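You operate a simulated robot arm through the tools that you are given. There is no shell and no other tool.

You run a simulated robot arm. Do the job below in one go: nothing can be reset, and whatever is moved stays where it is left.

Task
Clamp the can in the black fixture, screw the grey knob tight into the cover, then unclamp.

The check looks at the end state, three seconds after you hand in, the way a careful person would. Anything else that was tipped, shoved, dropped, spilled or broken makes it a failure. A push-on lid holds only when it is set on centred and level and pressed home; a screw cap is set on level and turned clockwise until tight.

Robot
A 7-joint arm with a two-finger parallel gripper, fixed in place. Base frame: the origin is at the foot of the arm, x ahead of it, y to its left, z up; the work surface is at about z = 0.78. Units: m, degrees, N and s.
With the tool pointing down near the work surface it reaches from about 0.44 to 0.92 m from the base axis. Its first joint turns from -143.0 to 143.0 degrees. Payload 3 kg.
Tool frame: the origin (TCP) lies between the finger pads and is the grasp point; the fingertips stand 0.03 m ahead of it; z points along the fingers, y is the line along which they close. Largest opening 0.094 m; finger width 0.028, thickness 0.01; the body of the gripper, 0.05 by 0.096 m, starts 0.055 m behind the TCP.
Orientation is that of the tool frame in the base frame, as a unit quaternion [x, y, z, w]. With the fingers straight down and closing along the base's y, the tool's x points along the base's -x, its y along +y and its z along -z.

Tools
- The arm moves only by the tool drive_tool. Its argument "motion" is a list that holds one entry, the list of rows, each a list of 7 numbers: the shift along the base's x, y, z in mm, then the turn, a rotation vector about the base's x, y, z in degrees, then the gripper command, from -1 (fully open) to 1 (shut), values between in proportion. In form: [[[dx, dy, dz, rx, ry, rz, grip], ...]]. A call has 1 to 20 rows; each row is the pose to reach, as a shift and turn from the pose commanded when the call began. A row lasts 0.2 s, in which the tool goes at most 0.05 m and 8.6 degrees; a call with a longer step from one row to the next is refused whole, and so is a gripper value outside its range. Where a pose cannot be reached the arm comes as near as it can. A force on the tool above 40 N (or 10 N above the force at the start of the call, whichever is more), or a blocked arm, ends the call early, and 0.2 s more pass. Each finger travels about 0.072 m/s and halts on what it meets, pressing with about 22 N; the grip force reading is that of the motor and also rises with nothing between the fingers. The clock runs only during rows and for 0.2 s after the last one: add rows that repeat a pose to give the fingers time. It gives the time, the measured TCP pose, the force on the tool (base axes), the opening and the grip force at its end, in the units of the frame above (readings bear some noise), with the torque about the TCP (base axes, N m) and any sound that the robot's microphone picked up.
- Cameras (640 x 400 px; columns grow to the right, rows downward): "scene" is fixed at [0.2072, 0.6463, 1.5629]; the picture's right is [-0.43, -0.90, 0.00], its down [-0.79, 0.38, -0.47] and it looks along [0.42, -0.21, -0.88] (base axes); focal length 341 px, centre (320, 200). "wrist" rides on the gripper at [0.076, 0.014, -0.102] in the tool frame; the picture's right is [-0.18, 0.98, 0.00], its down [-0.75, -0.14, -0.64] and it looks along [-0.63, -0.12, 0.77] (tool axes); focal length 243 px, centre (320, 200). There is no depth. A picture from a camera that has moved, and an enlarged one, comes with that camera's place and axes in the base frame and with its lens. The place of the scene camera against the robot may be out by one fixed shift of up to 0.025 m in any direction.
- grab_frame(camera): a new picture of that camera. No time passes.
- enlarge(camera, box): a new picture of the part [left, top, right, bottom] of that camera's present view, enlarged. No time passes.
- hand_in(): hands the job in; it is judged then, once.

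Places have to be worked out from the pictures, the camera data and where the tool is seen. Open the gripper and draw the arm clear of the work before you hand the job in, unless the task says otherwise.

The tools are called after "Call:" as a command line: name --argument value ..., lists and objects as JSON in quotes. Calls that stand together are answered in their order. drive_tool: Moves the arm, as the interface text tells. Its arguments: {"type":"object","properties":{"motion":{"type":"array","items":{"type":"array","items":{"type":"array","items":{"type":"number"}}}}},"required":["motion"]} The other tools are called the same way: grab_frame (camera) takes a picture; enlarge (camera, box) takes an enlarged picture of a part of a camera's view; hand_in () hands the job in.

At the start:

```text
t: 0.0
tool_pos: [0.4574, 0.4832, 1.1408]
tool_rot: [0.0, 1.0, 0.001, 0.0]
ft_force: [-0.2, -0.7, -0.1]
torque: [0.0, -0.01, 0.0]
finger_gap: 0.0942
grasp_force: 0.0
```

scene: 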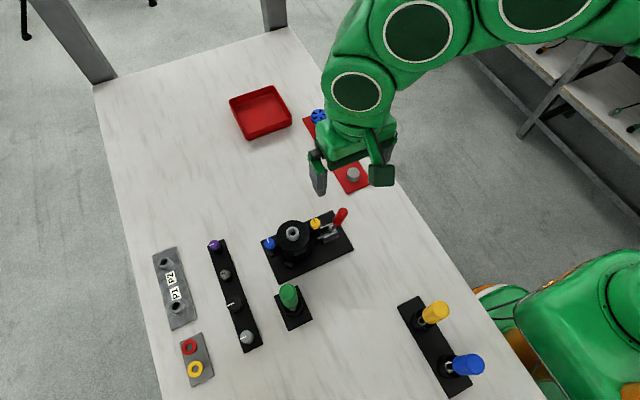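
wrist: 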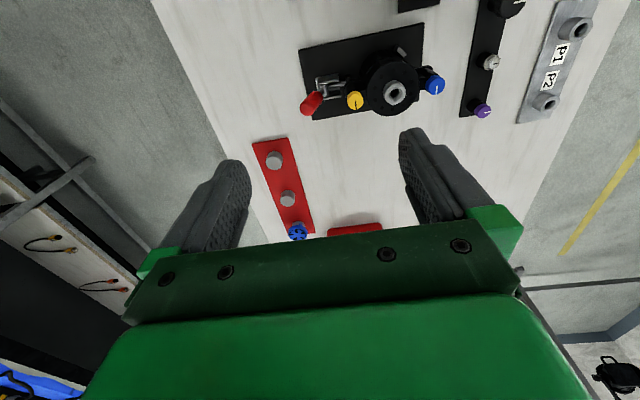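

I start by looking closely at the fixture and the row of knobs in both cameras.

Call:
enlarge --camera "scene" --box '[240, 180, 370, 290]'

Call:
enlarge --camera "scene" --box '[140, 220, 320, 390]'

Call:
enlarge --camera "wrist" --box '[290, 0, 460, 130]'

Call:
enlarge --camera "wrist" --box '[440, 0, 620, 130]'

Call:
enlarge --camera "scene" --box '[290, 90, 410, 200]'

```text
3.64 times, centred on (305, 235) of scene
camera zoom: at [0.2072, 0.6463, 1.5629], right [-0.43, -0.9, 0.0], down [-0.79, 0.38, -0.47], along [0.42, -0.21, -0.88], focal length 1239 px, centre (374, 73)
```

zoom: 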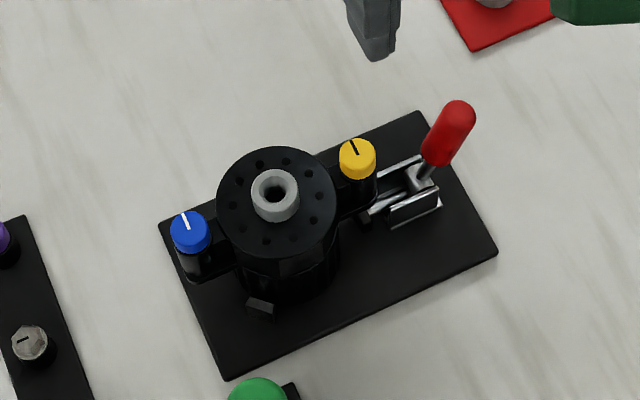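

```text
2.35 times, centred on (230, 305) of scene
camera zoom: at [0.2072, 0.6463, 1.5629], right [-0.43, -0.9, 0.0], down [-0.79, 0.38, -0.47], along [0.42, -0.21, -0.88], focal length 802 px, centre (532, -47)
```

zoom: 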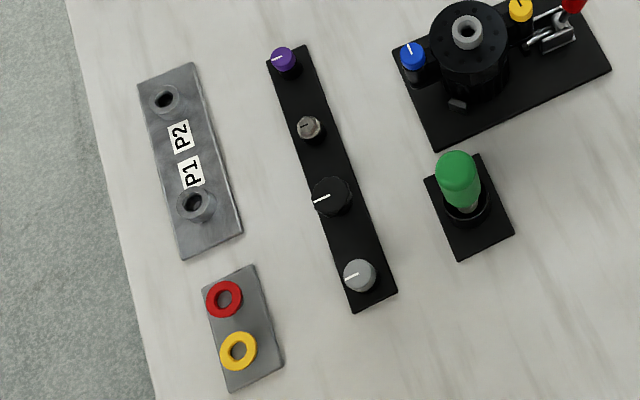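

```text
3.08 times, centred on (375, 65) of wrist
camera zoom: at [0.3807, 0.4987, 1.243], right [0.18, 0.98, 0.0], down [0.75, -0.14, 0.64], along [0.63, -0.12, -0.77], focal length 746 px, centre (151, 615)
```

zoom: 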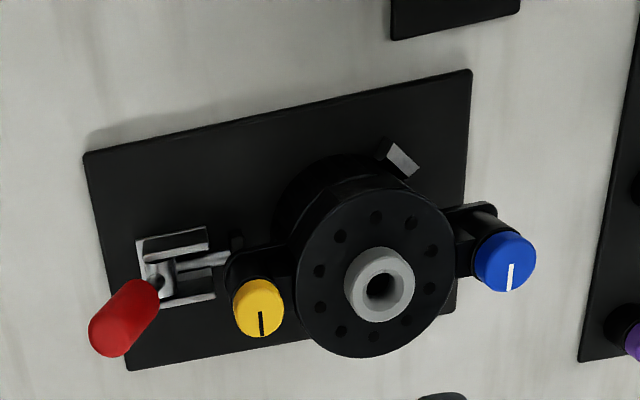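

```text
3.08 times, centred on (530, 65) of wrist
camera zoom: at [0.3807, 0.4987, 1.243], right [0.18, 0.98, 0.0], down [0.75, -0.14, 0.64], along [0.63, -0.12, -0.77], focal length 746 px, centre (-326, 615)
```

zoom: 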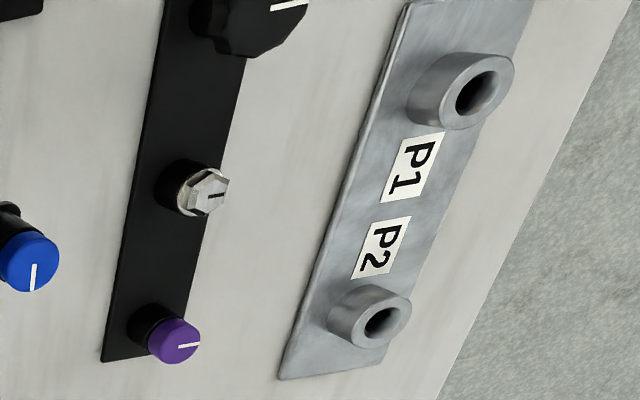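

```text
3.64 times, centred on (350, 145) of scene
camera zoom: at [0.2072, 0.6463, 1.5629], right [-0.43, -0.9, 0.0], down [-0.79, 0.38, -0.47], along [0.42, -0.21, -0.88], focal length 1239 px, centre (211, 400)
```

zoom: 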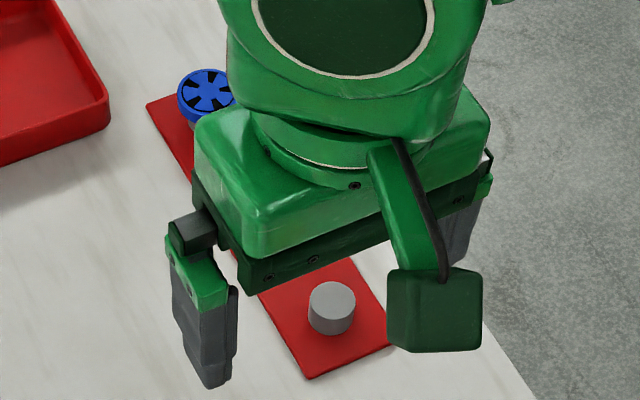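

The boss on the fixture's cover is near (0.50, 0.58), and a red board has grey cylinders at about (0.62, 0.36) and (0.72, 0.36). Several parts here could be the "grey knob", so I zoom in on the rest.

Call:
enlarge --camera "wrist" --box '[240, 130, 340, 245]'

Call:
enlarge --camera "scene" --box '[200, 230, 270, 360]'

Call:
enlarge --camera "scene" --box '[300, 190, 360, 250]'

Call:
enlarge --camera "scene" --box '[390, 285, 500, 395]'

```text
3.48 times, centred on (290, 188) of wrist
camera zoom: at [0.3807, 0.4987, 1.243], right [0.18, 0.98, 0.0], down [0.75, -0.14, 0.64], along [0.63, -0.12, -0.77], focal length 844 px, centre (424, 244)
```

zoom: 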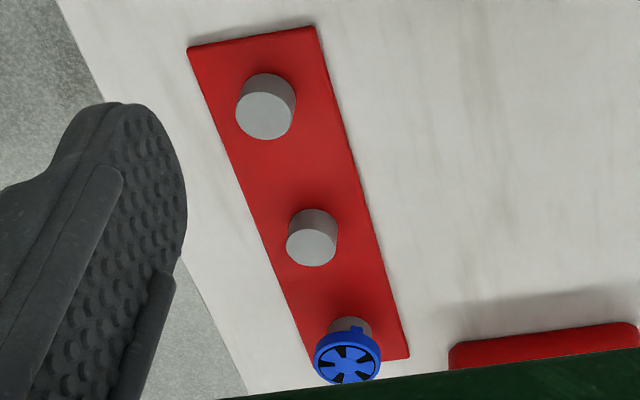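

```text
3.08 times, centred on (235, 295) of scene
camera zoom: at [0.2072, 0.6463, 1.5629], right [-0.43, -0.9, 0.0], down [-0.79, 0.38, -0.47], along [0.42, -0.21, -0.88], focal length 1048 px, centre (582, -92)
```

zoom: 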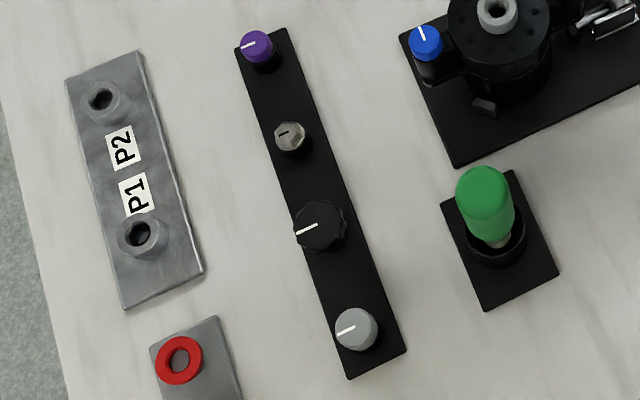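

```text
6.67 times, centred on (330, 220) of scene
camera zoom: at [0.2072, 0.6463, 1.5629], right [-0.43, -0.9, 0.0], down [-0.79, 0.38, -0.47], along [0.42, -0.21, -0.88], focal length 2272 px, centre (253, 67)
```

zoom: 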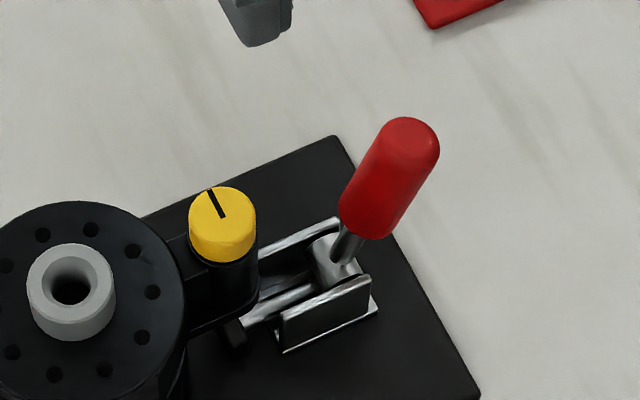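

```text
3.64 times, centred on (445, 340) of scene
camera zoom: at [0.2072, 0.6463, 1.5629], right [-0.43, -0.9, 0.0], down [-0.79, 0.38, -0.47], along [0.42, -0.21, -0.88], focal length 1239 px, centre (-134, -309)
```

zoom: 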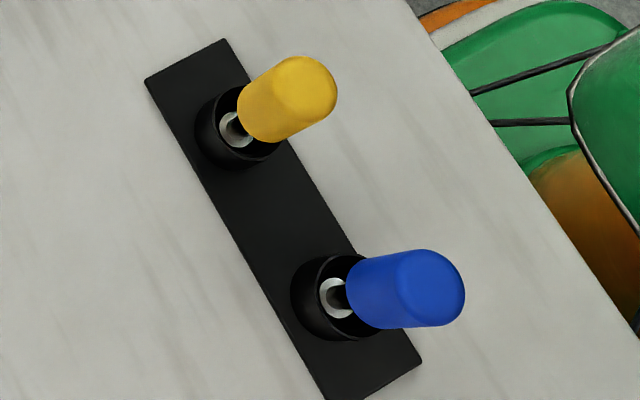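

The best candidate for the grey knob is the light-grey one with a white pointer on the black knob rack, near (0.36, 0.75). I move the wrist camera high and towards −x so it can see that rack and its sockets up close.

Call:
drive_tool --motion '[[[-25, 30, -9, 0, 0, 0, -1], [-50, 60, -18, 0, 0, 0, -1], [-75, 90, -27, 0, 0, 0, -1], [-100, 120, -36, 0, 0, 0, -1], [-125, 150, -45, 0, 0, 0, -1], [-150, 180, -54, 0, 0, 0, -1], [-175, 210, -63, 0, 0, 0, -1], [-200, 240, -72, 0, 0, 0, -1], [-225, 270, -81, 0, 0, 0, -1], [-250, 295, -90, 0, 0, 0, -1]]]'

Call:
grab_frame --camera "wrist"

Call:
grab_frame --camera "scene"

```text
t: 2.2
tool_pos: [0.207, 0.7818, 1.0489]
tool_rot: [0.0, 1.0, 0.0, -0.001]
ft_force: [-0.3, -0.3, 0.8]
torque: [-0.01, -0.02, 0.04]
finger_gap: 0.0941
grasp_force: 0.0
```

```text
taken
camera wrist: at [0.1303, 0.7961, 1.1529], right [0.18, 0.98, 0.0], down [0.75, -0.14, 0.64], along [0.63, -0.12, -0.77], focal length 243 px, centre (320, 200)
```

wrist: 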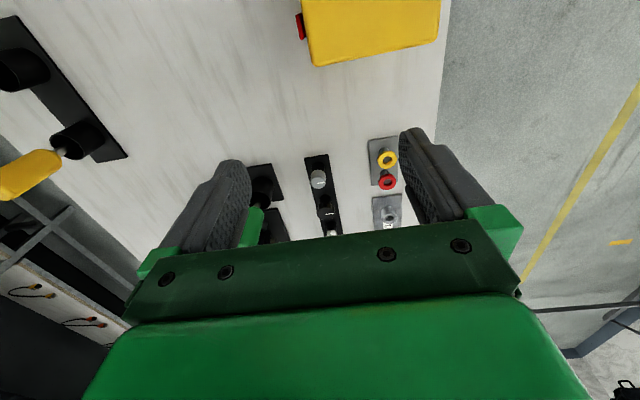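

```text
taken
```

scene: 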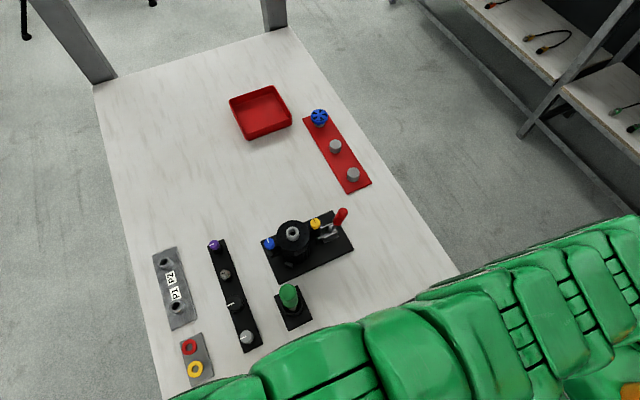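

Call:
enlarge --camera "wrist" --box '[230, 140, 430, 245]'

Call:
enlarge --camera "scene" --box '[300, 100, 380, 195]'

```text
3.20 times, centred on (330, 192) of wrist
camera zoom: at [0.1303, 0.7961, 1.1529], right [0.18, 0.98, 0.0], down [0.75, -0.14, 0.64], along [0.63, -0.12, -0.77], focal length 776 px, centre (288, 224)
```

zoom: 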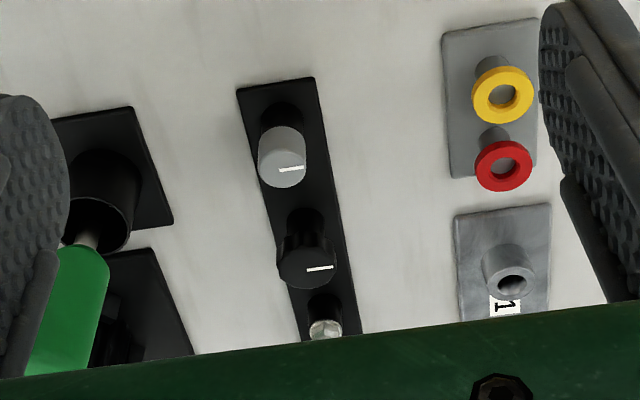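

```text
4.21 times, centred on (340, 148) of scene
camera zoom: at [0.2072, 0.6463, 1.5629], right [-0.43, -0.9, 0.0], down [-0.79, 0.38, -0.47], along [0.42, -0.21, -0.88], focal length 1435 px, centre (236, 421)
```

zoom: 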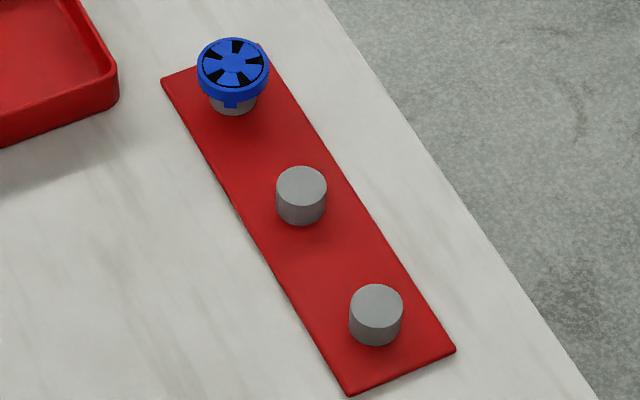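

The red board's grey cylinders are bare posts, one with a blue cover on it, so the light-grey pointer knob on the rack is the right one. Next I look at the toggle clamp and cover from closer, moving to about (0.35, 0.57, 1.05).

Call:
drive_tool --motion '[[[20, -30, 0, 0, 0, 0, -1], [40, -60, 0, 0, 0, 0, -1], [60, -90, 0, 0, 0, 0, -1], [80, -120, 0, 0, 0, 0, -1], [100, -150, 0, 0, 0, 0, -1], [120, -180, 0, 0, 0, 0, -1], [140, -210, 0, 0, 0, 0, -1], [140, -235, 0, 0, 0, 0, -1]]]'

Call:
grab_frame --camera "wrist"

Call:
enlarge --camera "wrist" --box '[240, 120, 400, 240]'

Call:
enlarge --camera "wrist" --box '[210, 140, 310, 240]'

```text
t: 4.0
tool_pos: [0.3485, 0.5449, 1.05]
tool_rot: [-0.001, 1.0, 0.0, 0.0]
ft_force: [0.1, -0.3, -0.2]
torque: [0.0, 0.0, 0.0]
finger_gap: 0.0941
grasp_force: 0.2
```

```text
taken
camera wrist: at [0.2706, 0.5592, 1.1525], right [0.18, 0.98, 0.0], down [0.75, -0.14, 0.64], along [0.63, -0.12, -0.77], focal length 243 px, centre (320, 200)
```

wrist: 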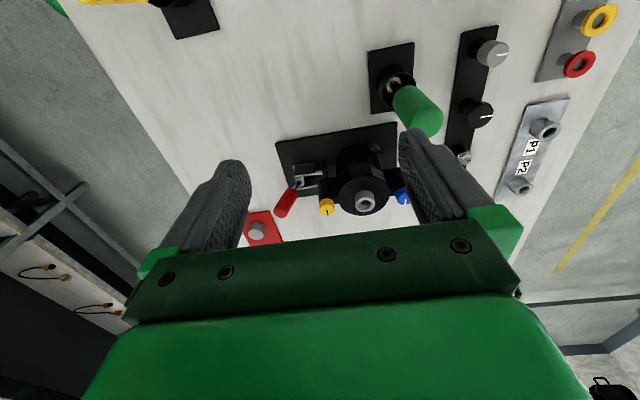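

```text
3.33 times, centred on (320, 180) of wrist
camera zoom: at [0.2706, 0.5592, 1.1525], right [0.18, 0.98, 0.0], down [0.75, -0.14, 0.64], along [0.63, -0.12, -0.77], focal length 809 px, centre (320, 267)
```

zoom: 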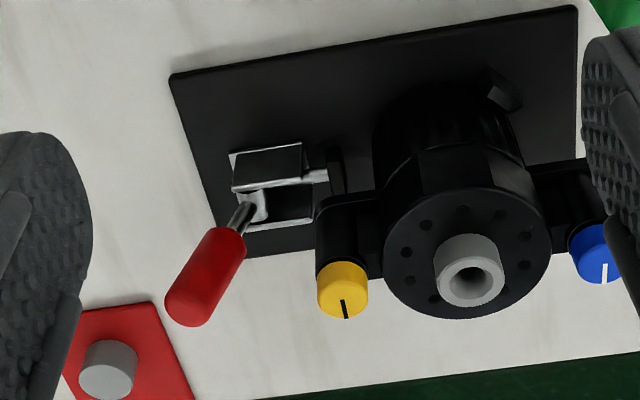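

```text
4.00 times, centred on (260, 190) of wrist
camera zoom: at [0.2706, 0.5592, 1.1525], right [0.18, 0.98, 0.0], down [0.75, -0.14, 0.64], along [0.63, -0.12, -0.77], focal length 970 px, centre (560, 240)
```

zoom: 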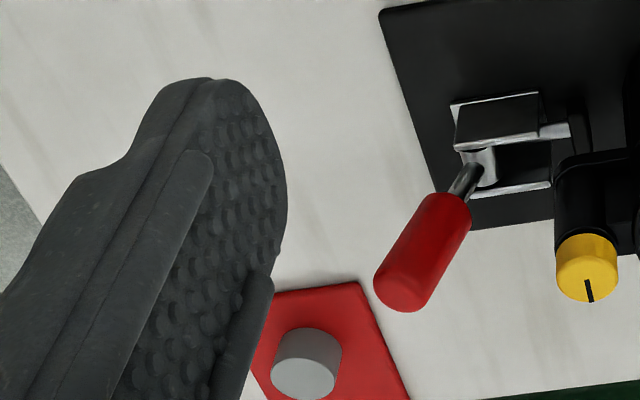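

Triangulating the wrist views gives these estimates: boss top (0.501, 0.582, 0.890), clamp hub about (0.51, 0.48, 0.80) and red handle tip about (0.506, 0.455, 0.881). The handle leans away from the can. I turn the wrist 90° to view the clamp from the −y side and work out which way it throws.

Call:
drive_tool --motion '[[[14, -20, 0, 0, 0, 7.5, -1], [28, -40, 0, 0, 0, 15, -1], [42, -60, 0, 0, 0, 22.5, -1], [56, -80, 0, 0, 0, 30, -1], [70, -100, -5, 0, 0, 37.5, -1], [84, -120, -10, 0, 0, 45, -1], [98, -140, -15, 0, 0, 52.5, -1], [112, -160, -20, 0, 0, 60, -1], [126, -180, -30, 0, 0, 67.5, -1], [140, -200, -40, 0, 0, 75, -1], [150, -220, -50, 0, 0, 82.5, -1], [155, -240, -60, 0, 0, 90, -1]]]'

Call:
grab_frame --camera "wrist"

Call:
enlarge --camera "wrist" --box '[240, 110, 400, 240]'

```text
t: 6.6
tool_pos: [0.5041, 0.303, 0.9903]
tool_rot: [0.708, -0.706, 0.0, 0.0]
ft_force: [0.3, 0.2, -0.2]
torque: [0.02, 0.03, 0.0]
finger_gap: 0.0943
grasp_force: 0.0
```

```text
taken
camera wrist: at [0.4884, 0.2272, 1.0933], right [-0.98, 0.18, 0.0], down [0.14, 0.75, 0.64], along [0.12, 0.63, -0.77], focal length 243 px, centre (320, 200)
```

wrist: 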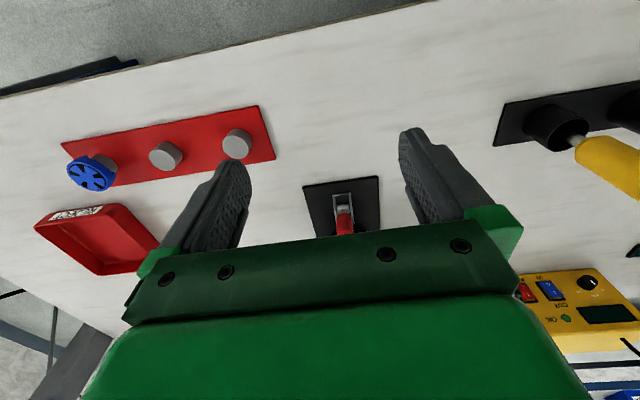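

```text
3.08 times, centred on (320, 175) of wrist
camera zoom: at [0.4884, 0.2272, 1.0933], right [-0.98, 0.18, 0.0], down [0.14, 0.75, 0.64], along [0.12, 0.63, -0.77], focal length 746 px, centre (320, 277)
```

zoom: 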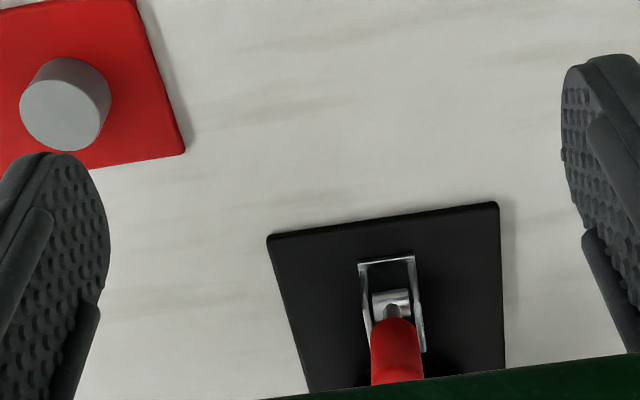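

From here the gripper hides most of the clamp. I go back to the standard orientation on the −x side, then tilt the tool so the camera sees the clamp in profile.

Call:
drive_tool --motion '[[[-14, 14, 2, 0, 0, -7.5, -1], [-28, 28, 4, 0, 0, -15, -1], [-42, 42, 6, 0, 0, -22.5, -1], [-56, 56, 8, 0, 0, -30, -1], [-70, 70, 10, 0, 0, -37.5, -1], [-84, 84, 12, 0, 0, -45, -1], [-98, 98, 14, 0, 0, -52.5, -1], [-112, 112, 16, 0, 0, -60, -1], [-126, 126, 18, 0, 0, -67.5, -1], [-140, 140, 20, 0, 0, -75, -1], [-155, 155, 20, 0, 0, -82.5, -1], [-170, 167, 20, 0, 0, -90, -1]]]'

Call:
drive_tool --motion '[[[0, 0, -10, 0, -7, 0, -1], [0, 0, -20, 0, -14, 0, -1], [0, 0, -30, 0, -21, 0, -1], [0, 0, -40, 0, -27, 0, -1], [0, 0, -50, 0, -30, 0, -1]]]'

Call:
grab_frame --camera "wrist"

Call:
enlarge --camera "wrist" --box '[240, 110, 400, 240]'

```text
t: 9.2
tool_pos: [0.3324, 0.4722, 1.0103]
tool_rot: [0.001, 1.0, 0.0, 0.0]
ft_force: [0.6, 0.3, -0.2]
torque: [0.0, 0.01, -0.01]
finger_gap: 0.094
grasp_force: 0.0
```

```text
t: 10.4
tool_pos: [0.34, 0.4698, 0.957]
tool_rot: [0.081, 0.983, 0.043, 0.161]
ft_force: [0.0, -1.0, 0.2]
torque: [0.0, 0.0, 0.03]
finger_gap: 0.0941
grasp_force: 0.0
```

```text
taken
camera wrist: at [0.2361, 0.4908, 1.0323], right [0.32, 0.93, 0.16], down [0.48, -0.31, 0.82], along [0.82, -0.18, -0.54], focal length 243 px, centre (320, 200)
```

wrist: 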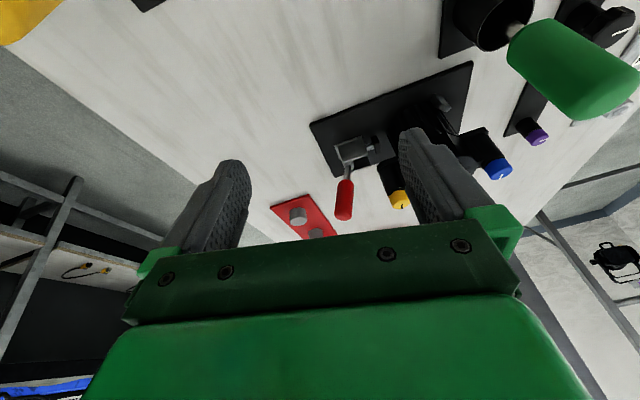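

```text
3.08 times, centred on (320, 175) of wrist
camera zoom: at [0.2361, 0.4908, 1.0323], right [0.32, 0.93, 0.16], down [0.48, -0.31, 0.82], along [0.82, -0.18, -0.54], focal length 746 px, centre (320, 277)
```

zoom: 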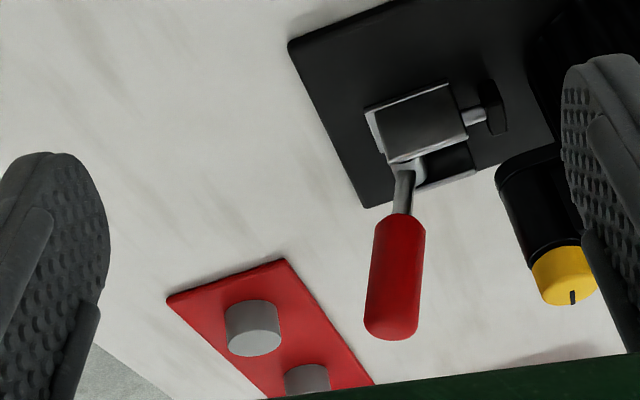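

The profile view shows a push rod with a black pad facing the can, driven by the handle hub at the back of the channel. I level the tool, close the fingers and hover on the −y side of the handle to try it gently.

Call:
drive_tool --motion '[[[0, 0, 15, 0, 8, 0, -1], [0, 0, 30, 0, 16, 0, -0.5], [0, 0, 45, 0, 24, 0, 0], [0, 0, 50, 0, 30, 0, 0.5], [40, -15, 50, 0, 30, 0, 1], [80, -30, 50, 0, 30, 0, 1], [120, -45, 50, 0, 30, 0, 1], [160, -60, 50, 0, 30, 0, 1], [175, -70, 50, 0, 30, 0, 1], [175, -70, 50, 0, 30, 0, 1]]]'

Call:
grab_frame --camera "scene"

Call:
grab_frame --camera "wrist"

```text
t: 12.6
tool_pos: [0.508, 0.4003, 1.0119]
tool_rot: [-0.001, 1.0, 0.0, 0.0]
ft_force: [0.3, 0.0, -0.3]
torque: [0.04, 0.03, 0.0]
finger_gap: 0.0001
grasp_force: 21.8
```

```text
taken
```

scene: 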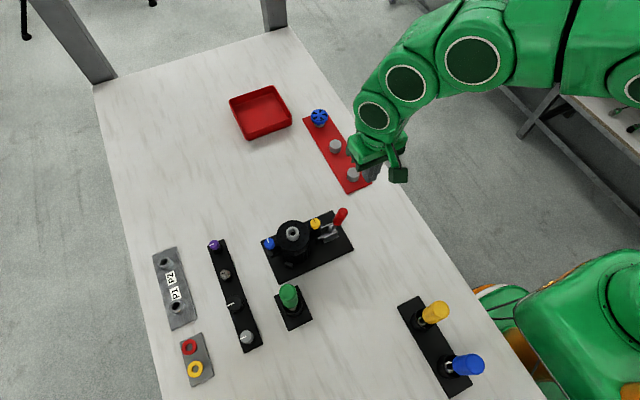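

```text
taken
camera wrist: at [0.4305, 0.4155, 1.1149], right [0.18, 0.98, 0.0], down [0.75, -0.14, 0.64], along [0.63, -0.12, -0.77], focal length 243 px, centre (320, 200)
```

wrist: 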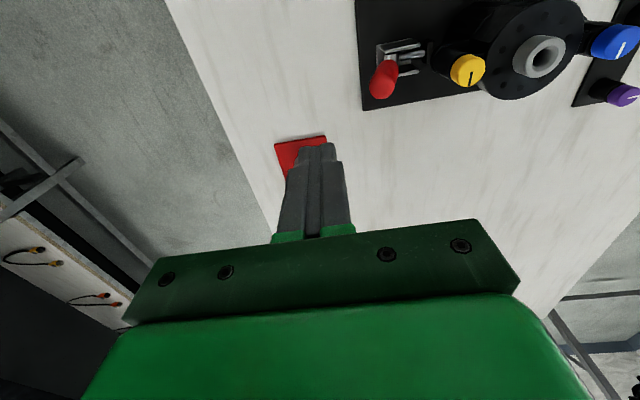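

The new view puts the handle tip at (0.507, 0.457, 0.881), matching my earlier estimate. I descend at y = 0.40 with fingertips at about z = 0.855, then approach the handle slowly.

Call:
drive_tool --motion '[[[0, 0, -40, 0, 0, 0, 1], [0, 0, -80, 0, 0, 0, 1], [0, 0, -110, 0, 0, 0, 1], [0, 0, -127, 0, 0, 0, 1], [0, 10, -127, 0, 0, 0, 1], [0, 20, -127, 0, 0, 0, 1], [0, 28, -127, 0, 0, 0, 1], [0, 34, -127, 0, 0, 0, 1], [0, 39, -127, 0, 0, 0, 1], [0, 44, -127, 0, 0, 0, 1], [0, 49, -127, 0, 0, 0, 1], [0, 54, -127, 0, 0, 0, 1]]]'

Call:
grab_frame --camera "wrist"

Call:
enlarge --camera "scene" --box '[270, 170, 400, 260]'

```text
t: 14.5
tool_pos: [0.5088, 0.4338, 0.8851]
tool_rot: [-0.001, 1.0, -0.003, -0.001]
ft_force: [-5.3, -18.4, 1.2]
torque: [0.11, -0.02, 0.21]
finger_gap: 0.0
grasp_force: 21.8
stopped in row 9: the force on the tool passed its limit at 48 N (the readings are from after the stop); the commanded pose is now the measured one
```

```text
taken
camera wrist: at [0.4316, 0.449, 0.9868], right [0.18, 0.98, -0.01], down [0.75, -0.14, 0.64], along [0.63, -0.12, -0.77], focal length 243 px, centre (320, 200)
```

wrist: 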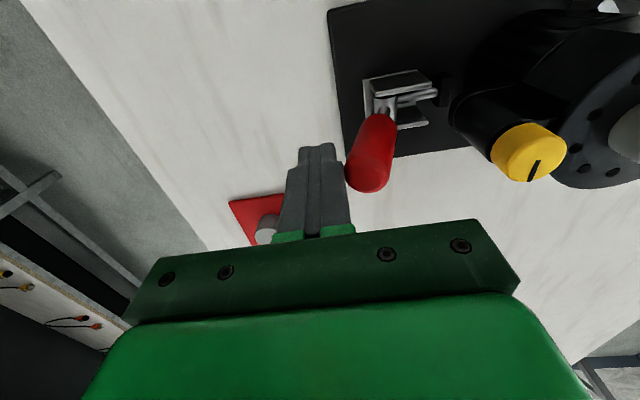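

```text
4.44 times, centred on (335, 215) of scene
camera zoom: at [0.2072, 0.6463, 1.5629], right [-0.43, -0.9, 0.0], down [-0.79, 0.38, -0.47], along [0.42, -0.21, -0.88], focal length 1514 px, centre (253, 133)
```

zoom: 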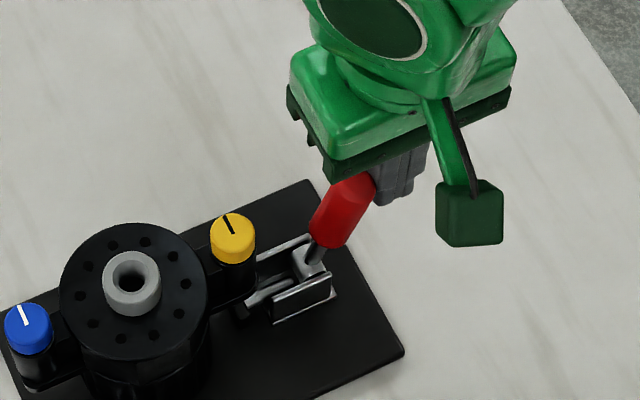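

The handle is hard against its stop in the +y direction: the push reached 48 N with no movement. So it must throw outward, towards −y. I back off, raise, cross to the can side of the handle and push gently in −y.

Call:
drive_tool --motion '[[[0, -12, 0, 0, 0, 0, 1], [0, -20, 10, 0, 0, 0, 1], [0, -20, 50, 0, 0, 0, 1], [0, 5, 60, 0, 0, 0, 1], [0, 35, 60, 0, 0, 0, 1], [0, 57, 60, 0, 0, 0, 1], [0, 57, 40, 0, 0, 0, 1], [0, 57, 20, 0, 0, 0, 1], [0, 57, 0, 0, 0, 0, 1], [0, 54, -5, 0, 0, 0, 1]]]'

Call:
grab_frame --camera "wrist"

Call:
enlarge --camera "scene" --box '[270, 170, 400, 260]'

```text
t: 16.7
tool_pos: [0.5085, 0.4896, 0.8797]
tool_rot: [-0.001, 1.0, -0.002, -0.001]
ft_force: [0.8, 1.4, 0.6]
torque: [0.04, -0.02, 0.0]
finger_gap: 0.0001
grasp_force: 22.0
```

```text
taken
camera wrist: at [0.4316, 0.5035, 0.9817], right [0.18, 0.98, 0.0], down [0.75, -0.14, 0.64], along [0.63, -0.12, -0.77], focal length 243 px, centre (320, 200)
```

wrist: 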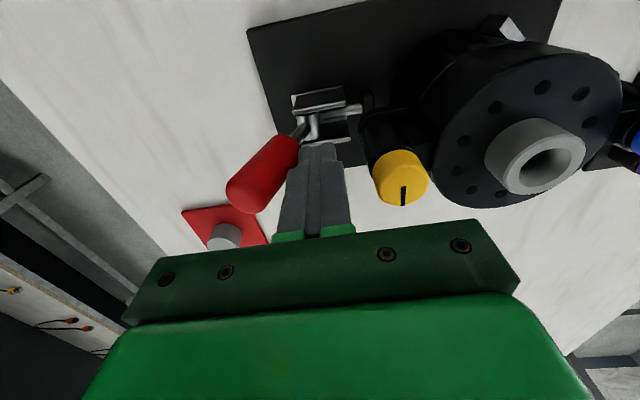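

```text
4.44 times, centred on (335, 215) of scene
camera zoom: at [0.2072, 0.6463, 1.5629], right [-0.43, -0.9, 0.0], down [-0.79, 0.38, -0.47], along [0.42, -0.21, -0.88], focal length 1514 px, centre (253, 133)
```

zoom: 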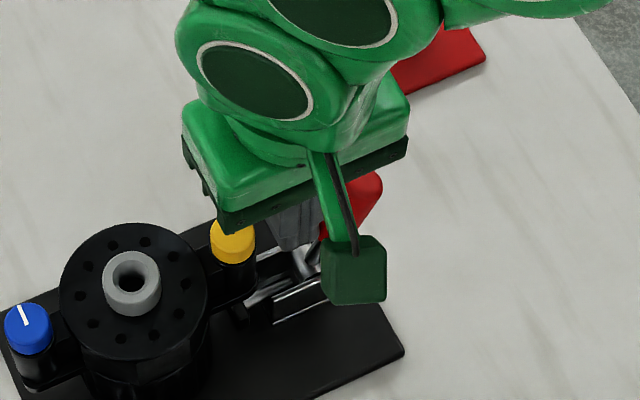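

The fingers now sit between the handle and the yellow post without touching either. I push in −y in small steps.

Call:
drive_tool --motion '[[[0, -6, 0, 0, 0, 0, 1], [0, -12, 0, 0, 0, 0, 1], [0, -18, 0, 0, 0, 0, 1], [0, -24, 0, 0, 0, 0, 1], [0, -30, 0, 0, 0, 0, 1], [0, -36, -2, 0, 0, 0, 1], [0, -42, -4, 0, 0, 0, 1]]]'

Call:
grab_frame --camera "wrist"

Call:
enlarge --camera "scene" --box '[270, 170, 400, 260]'

```text
t: 18.3
tool_pos: [0.5088, 0.4462, 0.8761]
tool_rot: [0.0, 1.0, -0.001, 0.001]
ft_force: [0.2, 0.3, -0.9]
torque: [0.01, -0.03, -0.02]
finger_gap: 0.0
grasp_force: 21.6
```

```text
taken
camera wrist: at [0.4316, 0.4613, 0.9784], right [0.18, 0.98, 0.0], down [0.75, -0.14, 0.64], along [0.63, -0.12, -0.77], focal length 243 px, centre (320, 200)
```

wrist: 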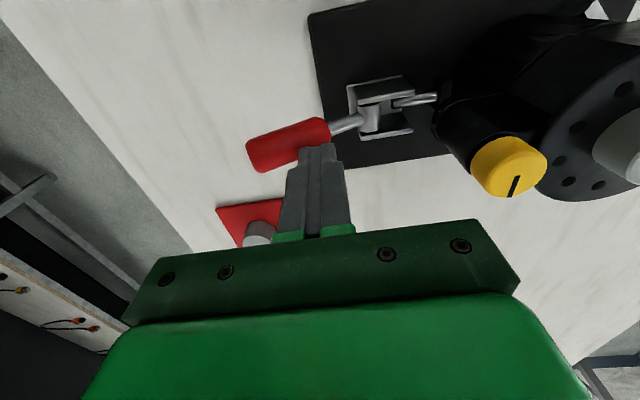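

```text
4.44 times, centred on (335, 215) of scene
camera zoom: at [0.2072, 0.6463, 1.5629], right [-0.43, -0.9, 0.0], down [-0.79, 0.38, -0.47], along [0.42, -0.21, -0.88], focal length 1514 px, centre (253, 133)
```

zoom: 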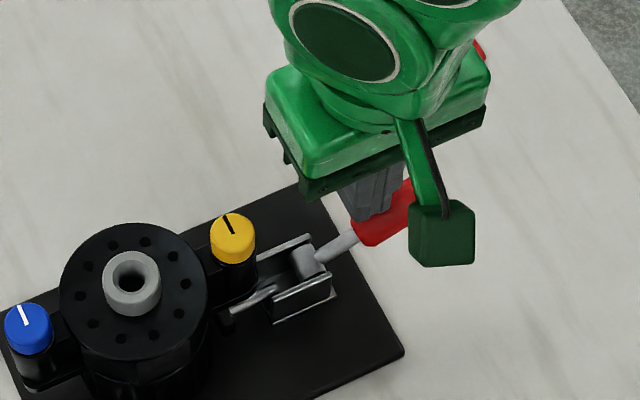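

The handle swings easily this way and the push rod is advancing towards the can. I keep following it outward and down until it meets resistance.

Call:
drive_tool --motion '[[[0, -4, -5, 0, 0, 0, 1], [0, -8, -10, 0, 0, 0, 1], [0, -12, -15, 0, 0, 0, 1], [0, -15, -20, 0, 0, 0, 1], [0, -17, -25, 0, 0, 0, 1], [0, -18, -30, 0, 0, 0, 1], [0, -18, -34, 0, 0, 0, 1]]]'

Call:
grab_frame --camera "wrist"

Call:
enlarge --camera "scene" --box '[270, 170, 400, 260]'

```text
t: 19.5
tool_pos: [0.5078, 0.4318, 0.8547]
tool_rot: [-0.001, 1.0, 0.0, 0.002]
ft_force: [-8.5, -4.6, 19.0]
torque: [-0.08, 0.42, 0.06]
finger_gap: 0.0
grasp_force: 22.3
stopped in row 5: the force on the tool passed its limit at 52 N (the readings are from after the stop); the commanded pose is now the measured one
```

```text
taken
camera wrist: at [0.4307, 0.4459, 0.9571], right [0.18, 0.98, 0.0], down [0.75, -0.14, 0.64], along [0.63, -0.12, -0.77], focal length 243 px, centre (320, 200)
```

wrist: 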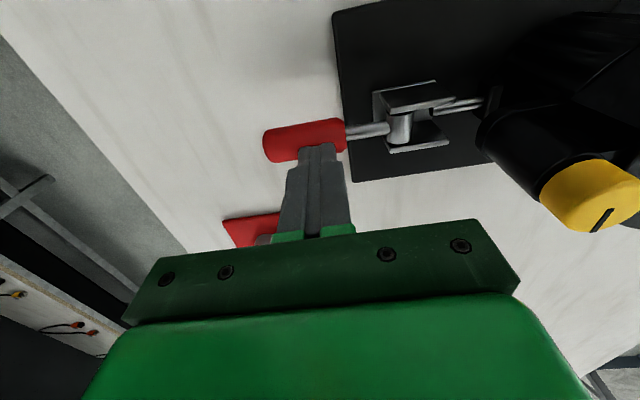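

```text
4.44 times, centred on (335, 215) of scene
camera zoom: at [0.2072, 0.6463, 1.5629], right [-0.43, -0.9, 0.0], down [-0.79, 0.38, -0.47], along [0.42, -0.21, -0.88], focal length 1514 px, centre (253, 133)
```

zoom: 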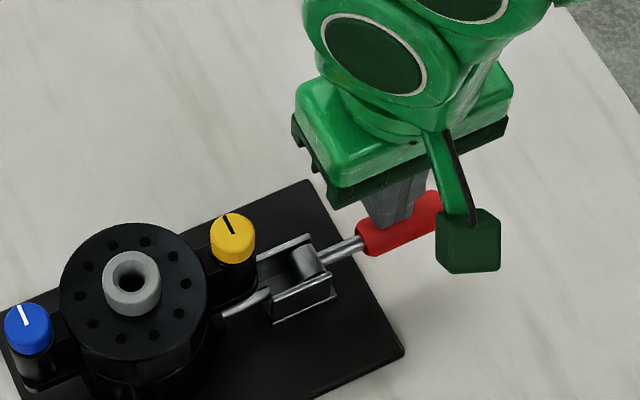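

The push stopped at 52 N with the handle nearly horizontal and the rod extended to the can. I ease off, then press down again slowly to find out whether this is the end stop.

Call:
drive_tool --motion '[[[0, 0, 3, 0, 0, 0, 1], [0, -2, 0, 0, 0, 0, 1], [0, -4, -2, 0, 0, 0, 1], [0, -6, -4, 0, 0, 0, 1], [0, -8, -6, 0, 0, 0, 1], [0, -8, -8, 0, 0, 0, 1]]]'

Call:
drive_tool --motion '[[[0, 0, 30, 0, 0, 0, 1], [0, 0, 70, 0, 0, 0, 1], [0, -20, 100, 0, 0, 0, 1], [-50, -20, 120, 0, 0, 0, 1], [-90, -20, 120, 0, 0, 0, 1]]]'

Call:
grab_frame --camera "wrist"

Call:
enlarge --camera "scene" --box '[240, 170, 370, 260]'

```text
t: 20.4
tool_pos: [0.5084, 0.4294, 0.8543]
tool_rot: [0.0, 1.0, 0.003, 0.003]
ft_force: [-8.0, -2.4, 14.3]
torque: [-0.02, 0.34, 0.03]
finger_gap: 0.0
grasp_force: 21.8
stopped in row 4: the force on the tool passed its limit at 46 N (the readings are from after the stop); the commanded pose is now the measured one
```

```text
refused: row 4 steps farther than a row can; nothing moved
```

```text
taken
camera wrist: at [0.4309, 0.4435, 0.9569], right [0.18, 0.98, 0.01], down [0.75, -0.14, 0.65], along [0.64, -0.11, -0.76], focal length 243 px, centre (320, 200)
```

wrist: 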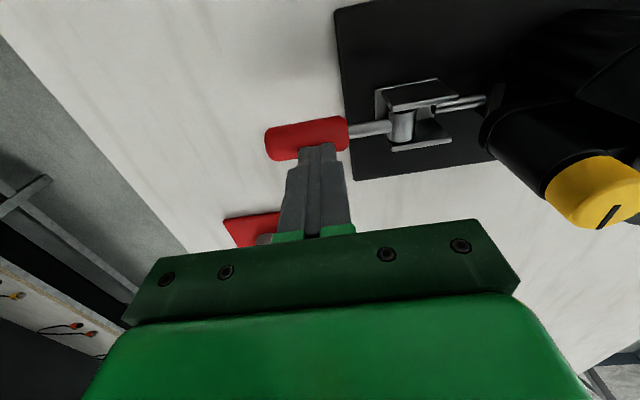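

```text
4.44 times, centred on (305, 215) of scene
camera zoom: at [0.2072, 0.6463, 1.5629], right [-0.43, -0.9, 0.0], down [-0.79, 0.38, -0.47], along [0.42, -0.21, -0.88], focal length 1514 px, centre (387, 133)
```

zoom: 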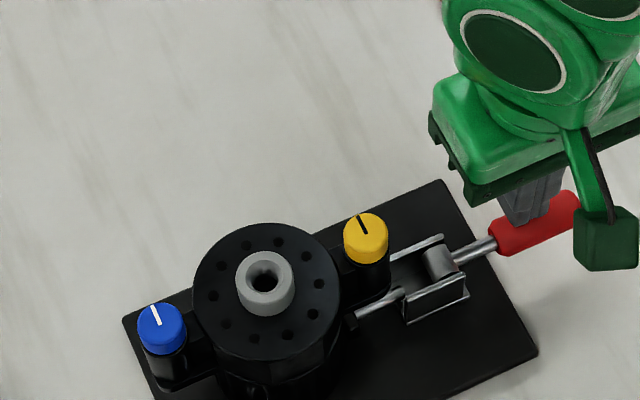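

It stops in the same place again at 46 N, so the handle is at the end of its throw. I lift clear and check that it stays down.

Call:
drive_tool --motion '[[[0, 0, 30, 0, 0, 0, 1], [0, 0, 70, 0, 0, 0, 1], [0, 0, 110, 0, 0, 0, 1], [-30, 20, 130, 0, 0, 0, 0], [-70, 40, 140, 0, 0, 0, -1], [-110, 60, 140, 0, 0, 0, -1], [-140, 80, 140, 0, 0, 0, -1]]]'

Call:
grab_frame --camera "wrist"

Call:
enlarge --camera "wrist" --box '[240, 120, 400, 240]'

Call:
enlarge --camera "scene" --box '[240, 170, 370, 290]'

```text
t: 22.0
tool_pos: [0.3708, 0.5102, 0.995]
tool_rot: [-0.001, 1.0, 0.002, 0.003]
ft_force: [0.6, 0.1, 1.5]
torque: [0.0, 0.01, 0.0]
finger_gap: 0.0938
grasp_force: 0.0
```

```text
taken
camera wrist: at [0.2932, 0.5237, 1.0973], right [0.18, 0.98, 0.0], down [0.75, -0.14, 0.65], along [0.63, -0.11, -0.76], focal length 243 px, centre (320, 200)
```

wrist: 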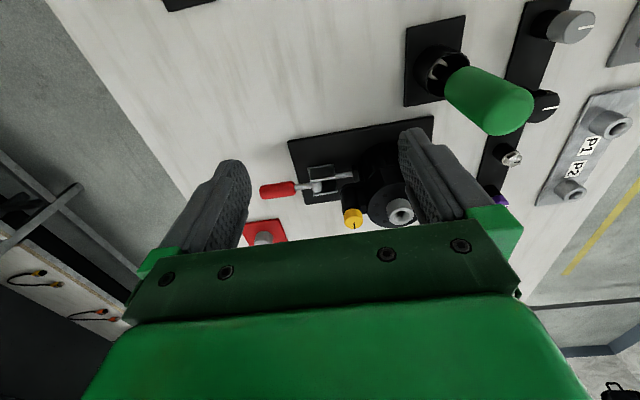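

```text
3.33 times, centred on (320, 180) of wrist
camera zoom: at [0.2932, 0.5237, 1.0973], right [0.18, 0.98, 0.0], down [0.75, -0.14, 0.65], along [0.63, -0.11, -0.76], focal length 809 px, centre (320, 267)
```

zoom: 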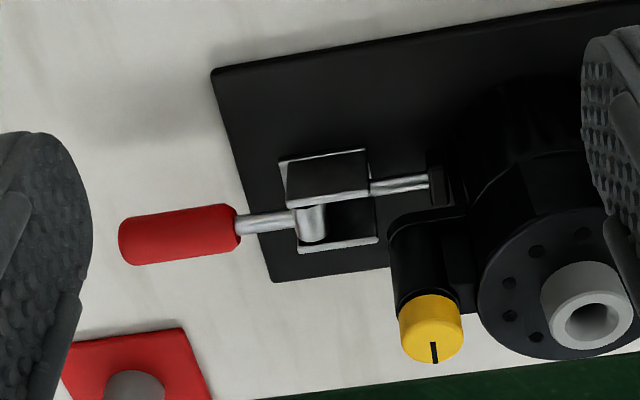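

```text
3.33 times, centred on (305, 230) of scene
camera zoom: at [0.2072, 0.6463, 1.5629], right [-0.43, -0.9, 0.0], down [-0.79, 0.38, -0.47], along [0.42, -0.21, -0.88], focal length 1136 px, centre (370, 100)
```

zoom: 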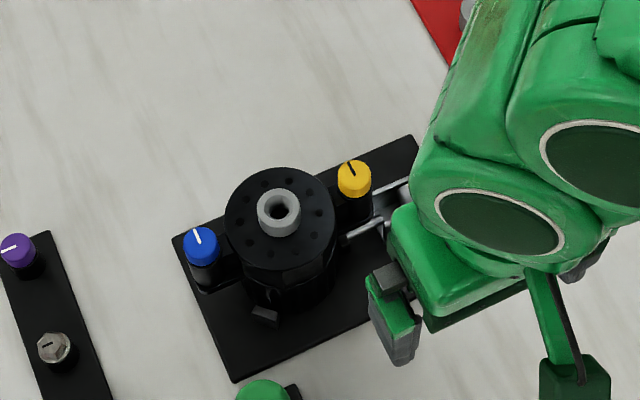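

The handle stays down and the push rod is fully extended, so the can is clamped. The grey knob's top triangulates to about (0.357, 0.752, 0.83). A green lever stands up to about z = 0.94 on the way, so I raise first, cross above it, and hover over the knob.

Call:
drive_tool --motion '[[[0, 0, 45, 0, 0, 0, -1], [0, 0, 80, 0, 0, 0, -0.5], [0, 40, 85, 0, 0, 0, -0.3], [-3, 85, 85, 0, 0, 0, -0.3], [-6, 130, 85, 0, 0, 0, -0.3], [-9, 175, 85, 0, 0, 0, -0.3], [-12, 215, 85, 0, 0, 0, -0.3], [-14, 242, 70, 0, 0, 0, -0.3], [-14, 242, 30, 0, 0, 0, -0.3], [-14, 242, -10, 0, 0, 0, -0.3], [-14, 242, -55, 0, 0, 0, -0.3], [-14, 242, -55, 0, 0, 0, -0.3]]]'

Call:
grab_frame --camera "wrist"

Call:
enlarge --camera "wrist" --box '[260, 60, 380, 180]'

Call:
grab_frame --camera "scene"

```text
t: 24.6
tool_pos: [0.3529, 0.751, 0.9369]
tool_rot: [0.0, 1.0, 0.003, 0.003]
ft_force: [-0.3, 0.0, -0.5]
torque: [-0.05, 0.01, 0.02]
finger_gap: 0.0612
grasp_force: 0.0
```

```text
taken
camera wrist: at [0.2748, 0.7642, 1.0403], right [0.18, 0.98, 0.01], down [0.75, -0.14, 0.65], along [0.64, -0.11, -0.76], focal length 243 px, centre (320, 200)
```

wrist: 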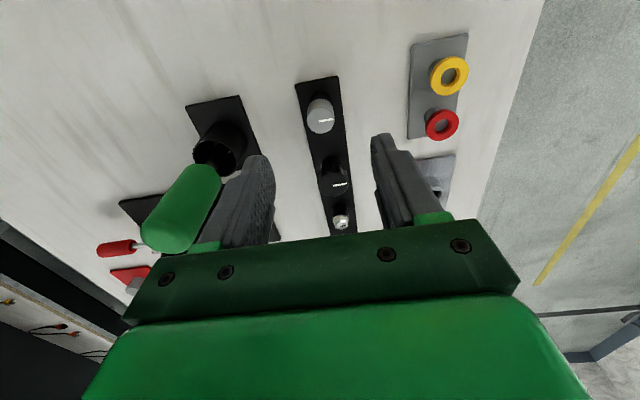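

```text
3.33 times, centred on (320, 120) of wrist
camera zoom: at [0.2748, 0.7642, 1.0403], right [0.18, 0.98, 0.01], down [0.75, -0.14, 0.65], along [0.64, -0.11, -0.76], focal length 809 px, centre (320, 467)
```

zoom: 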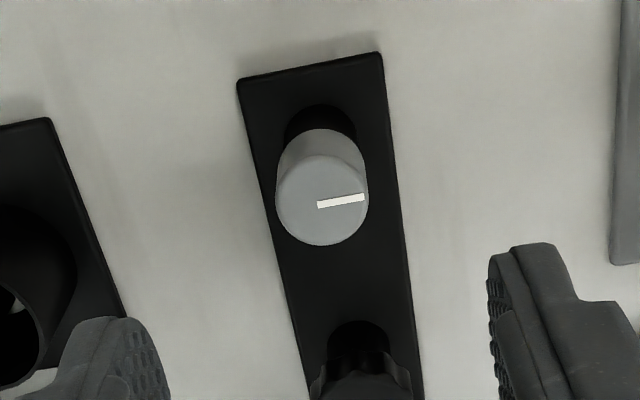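

```text
taken
```

scene: 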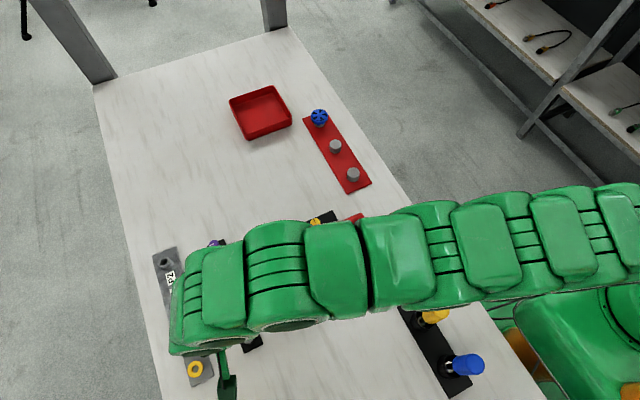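

Ray-casting puts the knob's axis at about (0.3575, 0.7505). It is 25 mm across, with its top at z ≈ 0.834 and its bottom near 0.814. I level the small tool tilt, centre over it, lower to just above the top and check.

Call:
drive_tool --motion '[[[4.6, -0.5, -20, -0.3, 0.3, 0, -0.3], [4.6, -0.5, -45, -0.3, 0.3, 0, -0.3], [4.6, -0.5, -58, -0.3, 0.3, 0, -0.3], [4.6, -0.5, -58, -0.3, 0.3, 0, -0.3]]]'

Call:
grab_frame --camera "wrist"

Call:
enlarge --camera "wrist" --box '[260, 100, 380, 220]'

```text
t: 25.6
tool_pos: [0.3581, 0.7509, 0.8796]
tool_rot: [-0.001, 1.0, 0.0, 0.0]
ft_force: [0.8, -0.7, 0.2]
torque: [0.01, -0.03, 0.0]
finger_gap: 0.0614
grasp_force: 0.1
```

```text
taken
camera wrist: at [0.2813, 0.7654, 0.983], right [0.18, 0.98, 0.0], down [0.75, -0.14, 0.64], along [0.63, -0.12, -0.77], focal length 243 px, centre (320, 200)
```

wrist: 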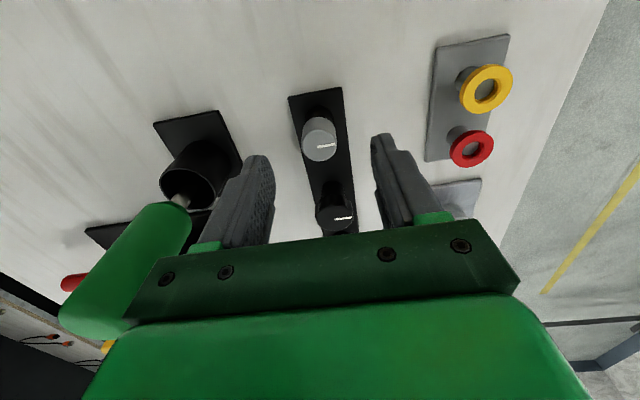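

```text
3.33 times, centred on (320, 160) of wrist
camera zoom: at [0.2813, 0.7654, 0.983], right [0.18, 0.98, 0.0], down [0.75, -0.14, 0.64], along [0.63, -0.12, -0.77], focal length 809 px, centre (320, 333)
```

zoom: 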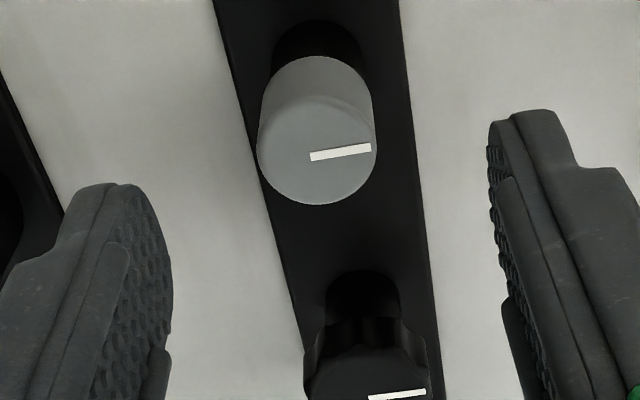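

Two wrist views agree on the knob: axis (0.357, 0.7505), top at z = 0.834. I lower to TCP z ≈ 0.847, with fingertips just above the socket, and close on it.

Call:
drive_tool --motion '[[[-0.5, -0.3, -12, 0, 0, 0, -0.3], [-0.5, -0.3, -24, 0, 0, 0, -0.3], [-0.5, -0.3, -32, 0, 0, 0, -0.3], [-0.5, -0.3, -32, 0, 0, 0, 0.2], [-0.5, -0.3, -32, 0, 0, 0, 0.6], [-0.5, -0.3, -32, 0, 0, 0, 0.8], [-0.5, -0.3, -32, 0, 0, 0, 0.8], [-0.5, -0.3, -32, 0, 0, 0, 0.8]]]'

Call:
enlarge --camera "wrist" --box '[260, 100, 380, 220]'

```text
t: 27.4
tool_pos: [0.3567, 0.7502, 0.8487]
tool_rot: [-0.001, 1.0, 0.0, 0.001]
ft_force: [-0.6, 3.5, 0.2]
torque: [0.09, 0.02, 0.05]
finger_gap: 0.0232
grasp_force: 22.2
```

```text
3.33 times, centred on (320, 160) of wrist
camera zoom: at [0.2802, 0.7644, 0.9513], right [0.18, 0.98, 0.0], down [0.75, -0.14, 0.64], along [0.63, -0.12, -0.77], focal length 809 px, centre (320, 333)
```

zoom: 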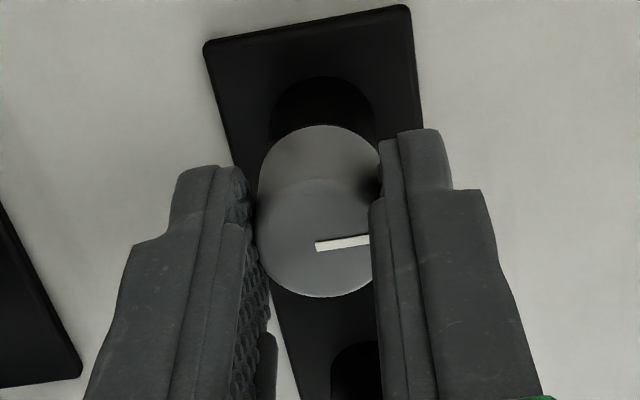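

The knob is held with a 23 mm gap at 22 N, with only a small sideways force. I relax that by 0.5 mm and lift it straight out.

Call:
drive_tool --motion '[[[0, 0.5, 0, 0, 0, 0, 1], [0, 0.5, 5, 0, 0, 0, 1], [0, 0.5, 10, 0, 0, 0, 1], [0, 0.5, 20, 0, 0, 0, 1], [0, 0.5, 30, 0, 0, 0, 1], [0, 0.5, 45, 0, 0, 0, 1], [0, 0.5, 60, 0, 0, 0, 1], [0, 0.5, 60, 0, 0, 0, 1]]]'

Call:
grab_frame --camera "wrist"

Call:
enlarge --camera "wrist" --box '[260, 80, 380, 240]'

```text
t: 29.2
tool_pos: [0.3591, 0.7532, 0.9088]
tool_rot: [-0.001, 1.0, 0.0, 0.0]
ft_force: [0.2, 0.4, -0.4]
torque: [0.01, 0.02, -0.01]
finger_gap: 0.0232
grasp_force: 21.9
```

```text
taken
camera wrist: at [0.2817, 0.7662, 1.0115], right [0.18, 0.98, 0.0], down [0.75, -0.14, 0.64], along [0.63, -0.12, -0.77], focal length 243 px, centre (320, 200)
```

wrist: 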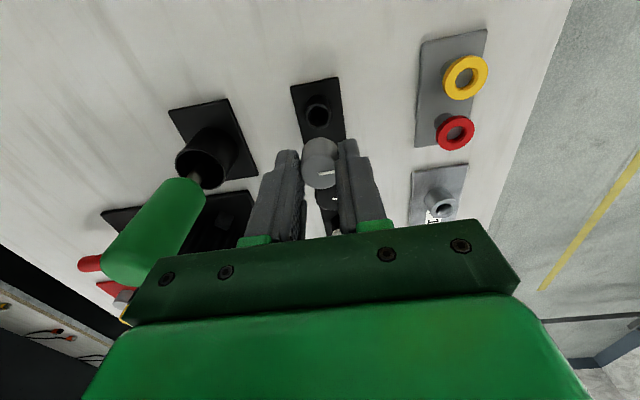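

```text
2.50 times, centred on (320, 160) of wrist
camera zoom: at [0.2817, 0.7662, 1.0115], right [0.18, 0.98, 0.0], down [0.75, -0.14, 0.64], along [0.63, -0.12, -0.77], focal length 606 px, centre (320, 300)
```

zoom: 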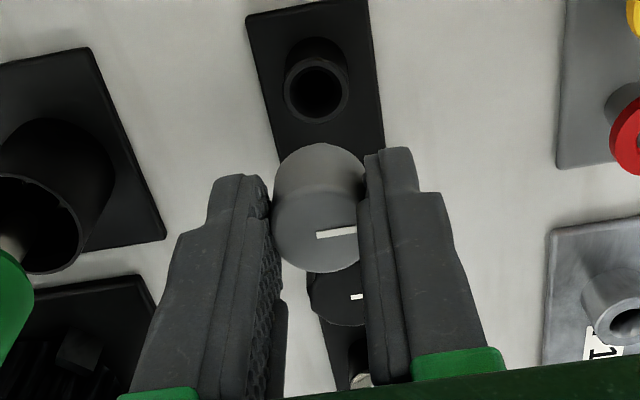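

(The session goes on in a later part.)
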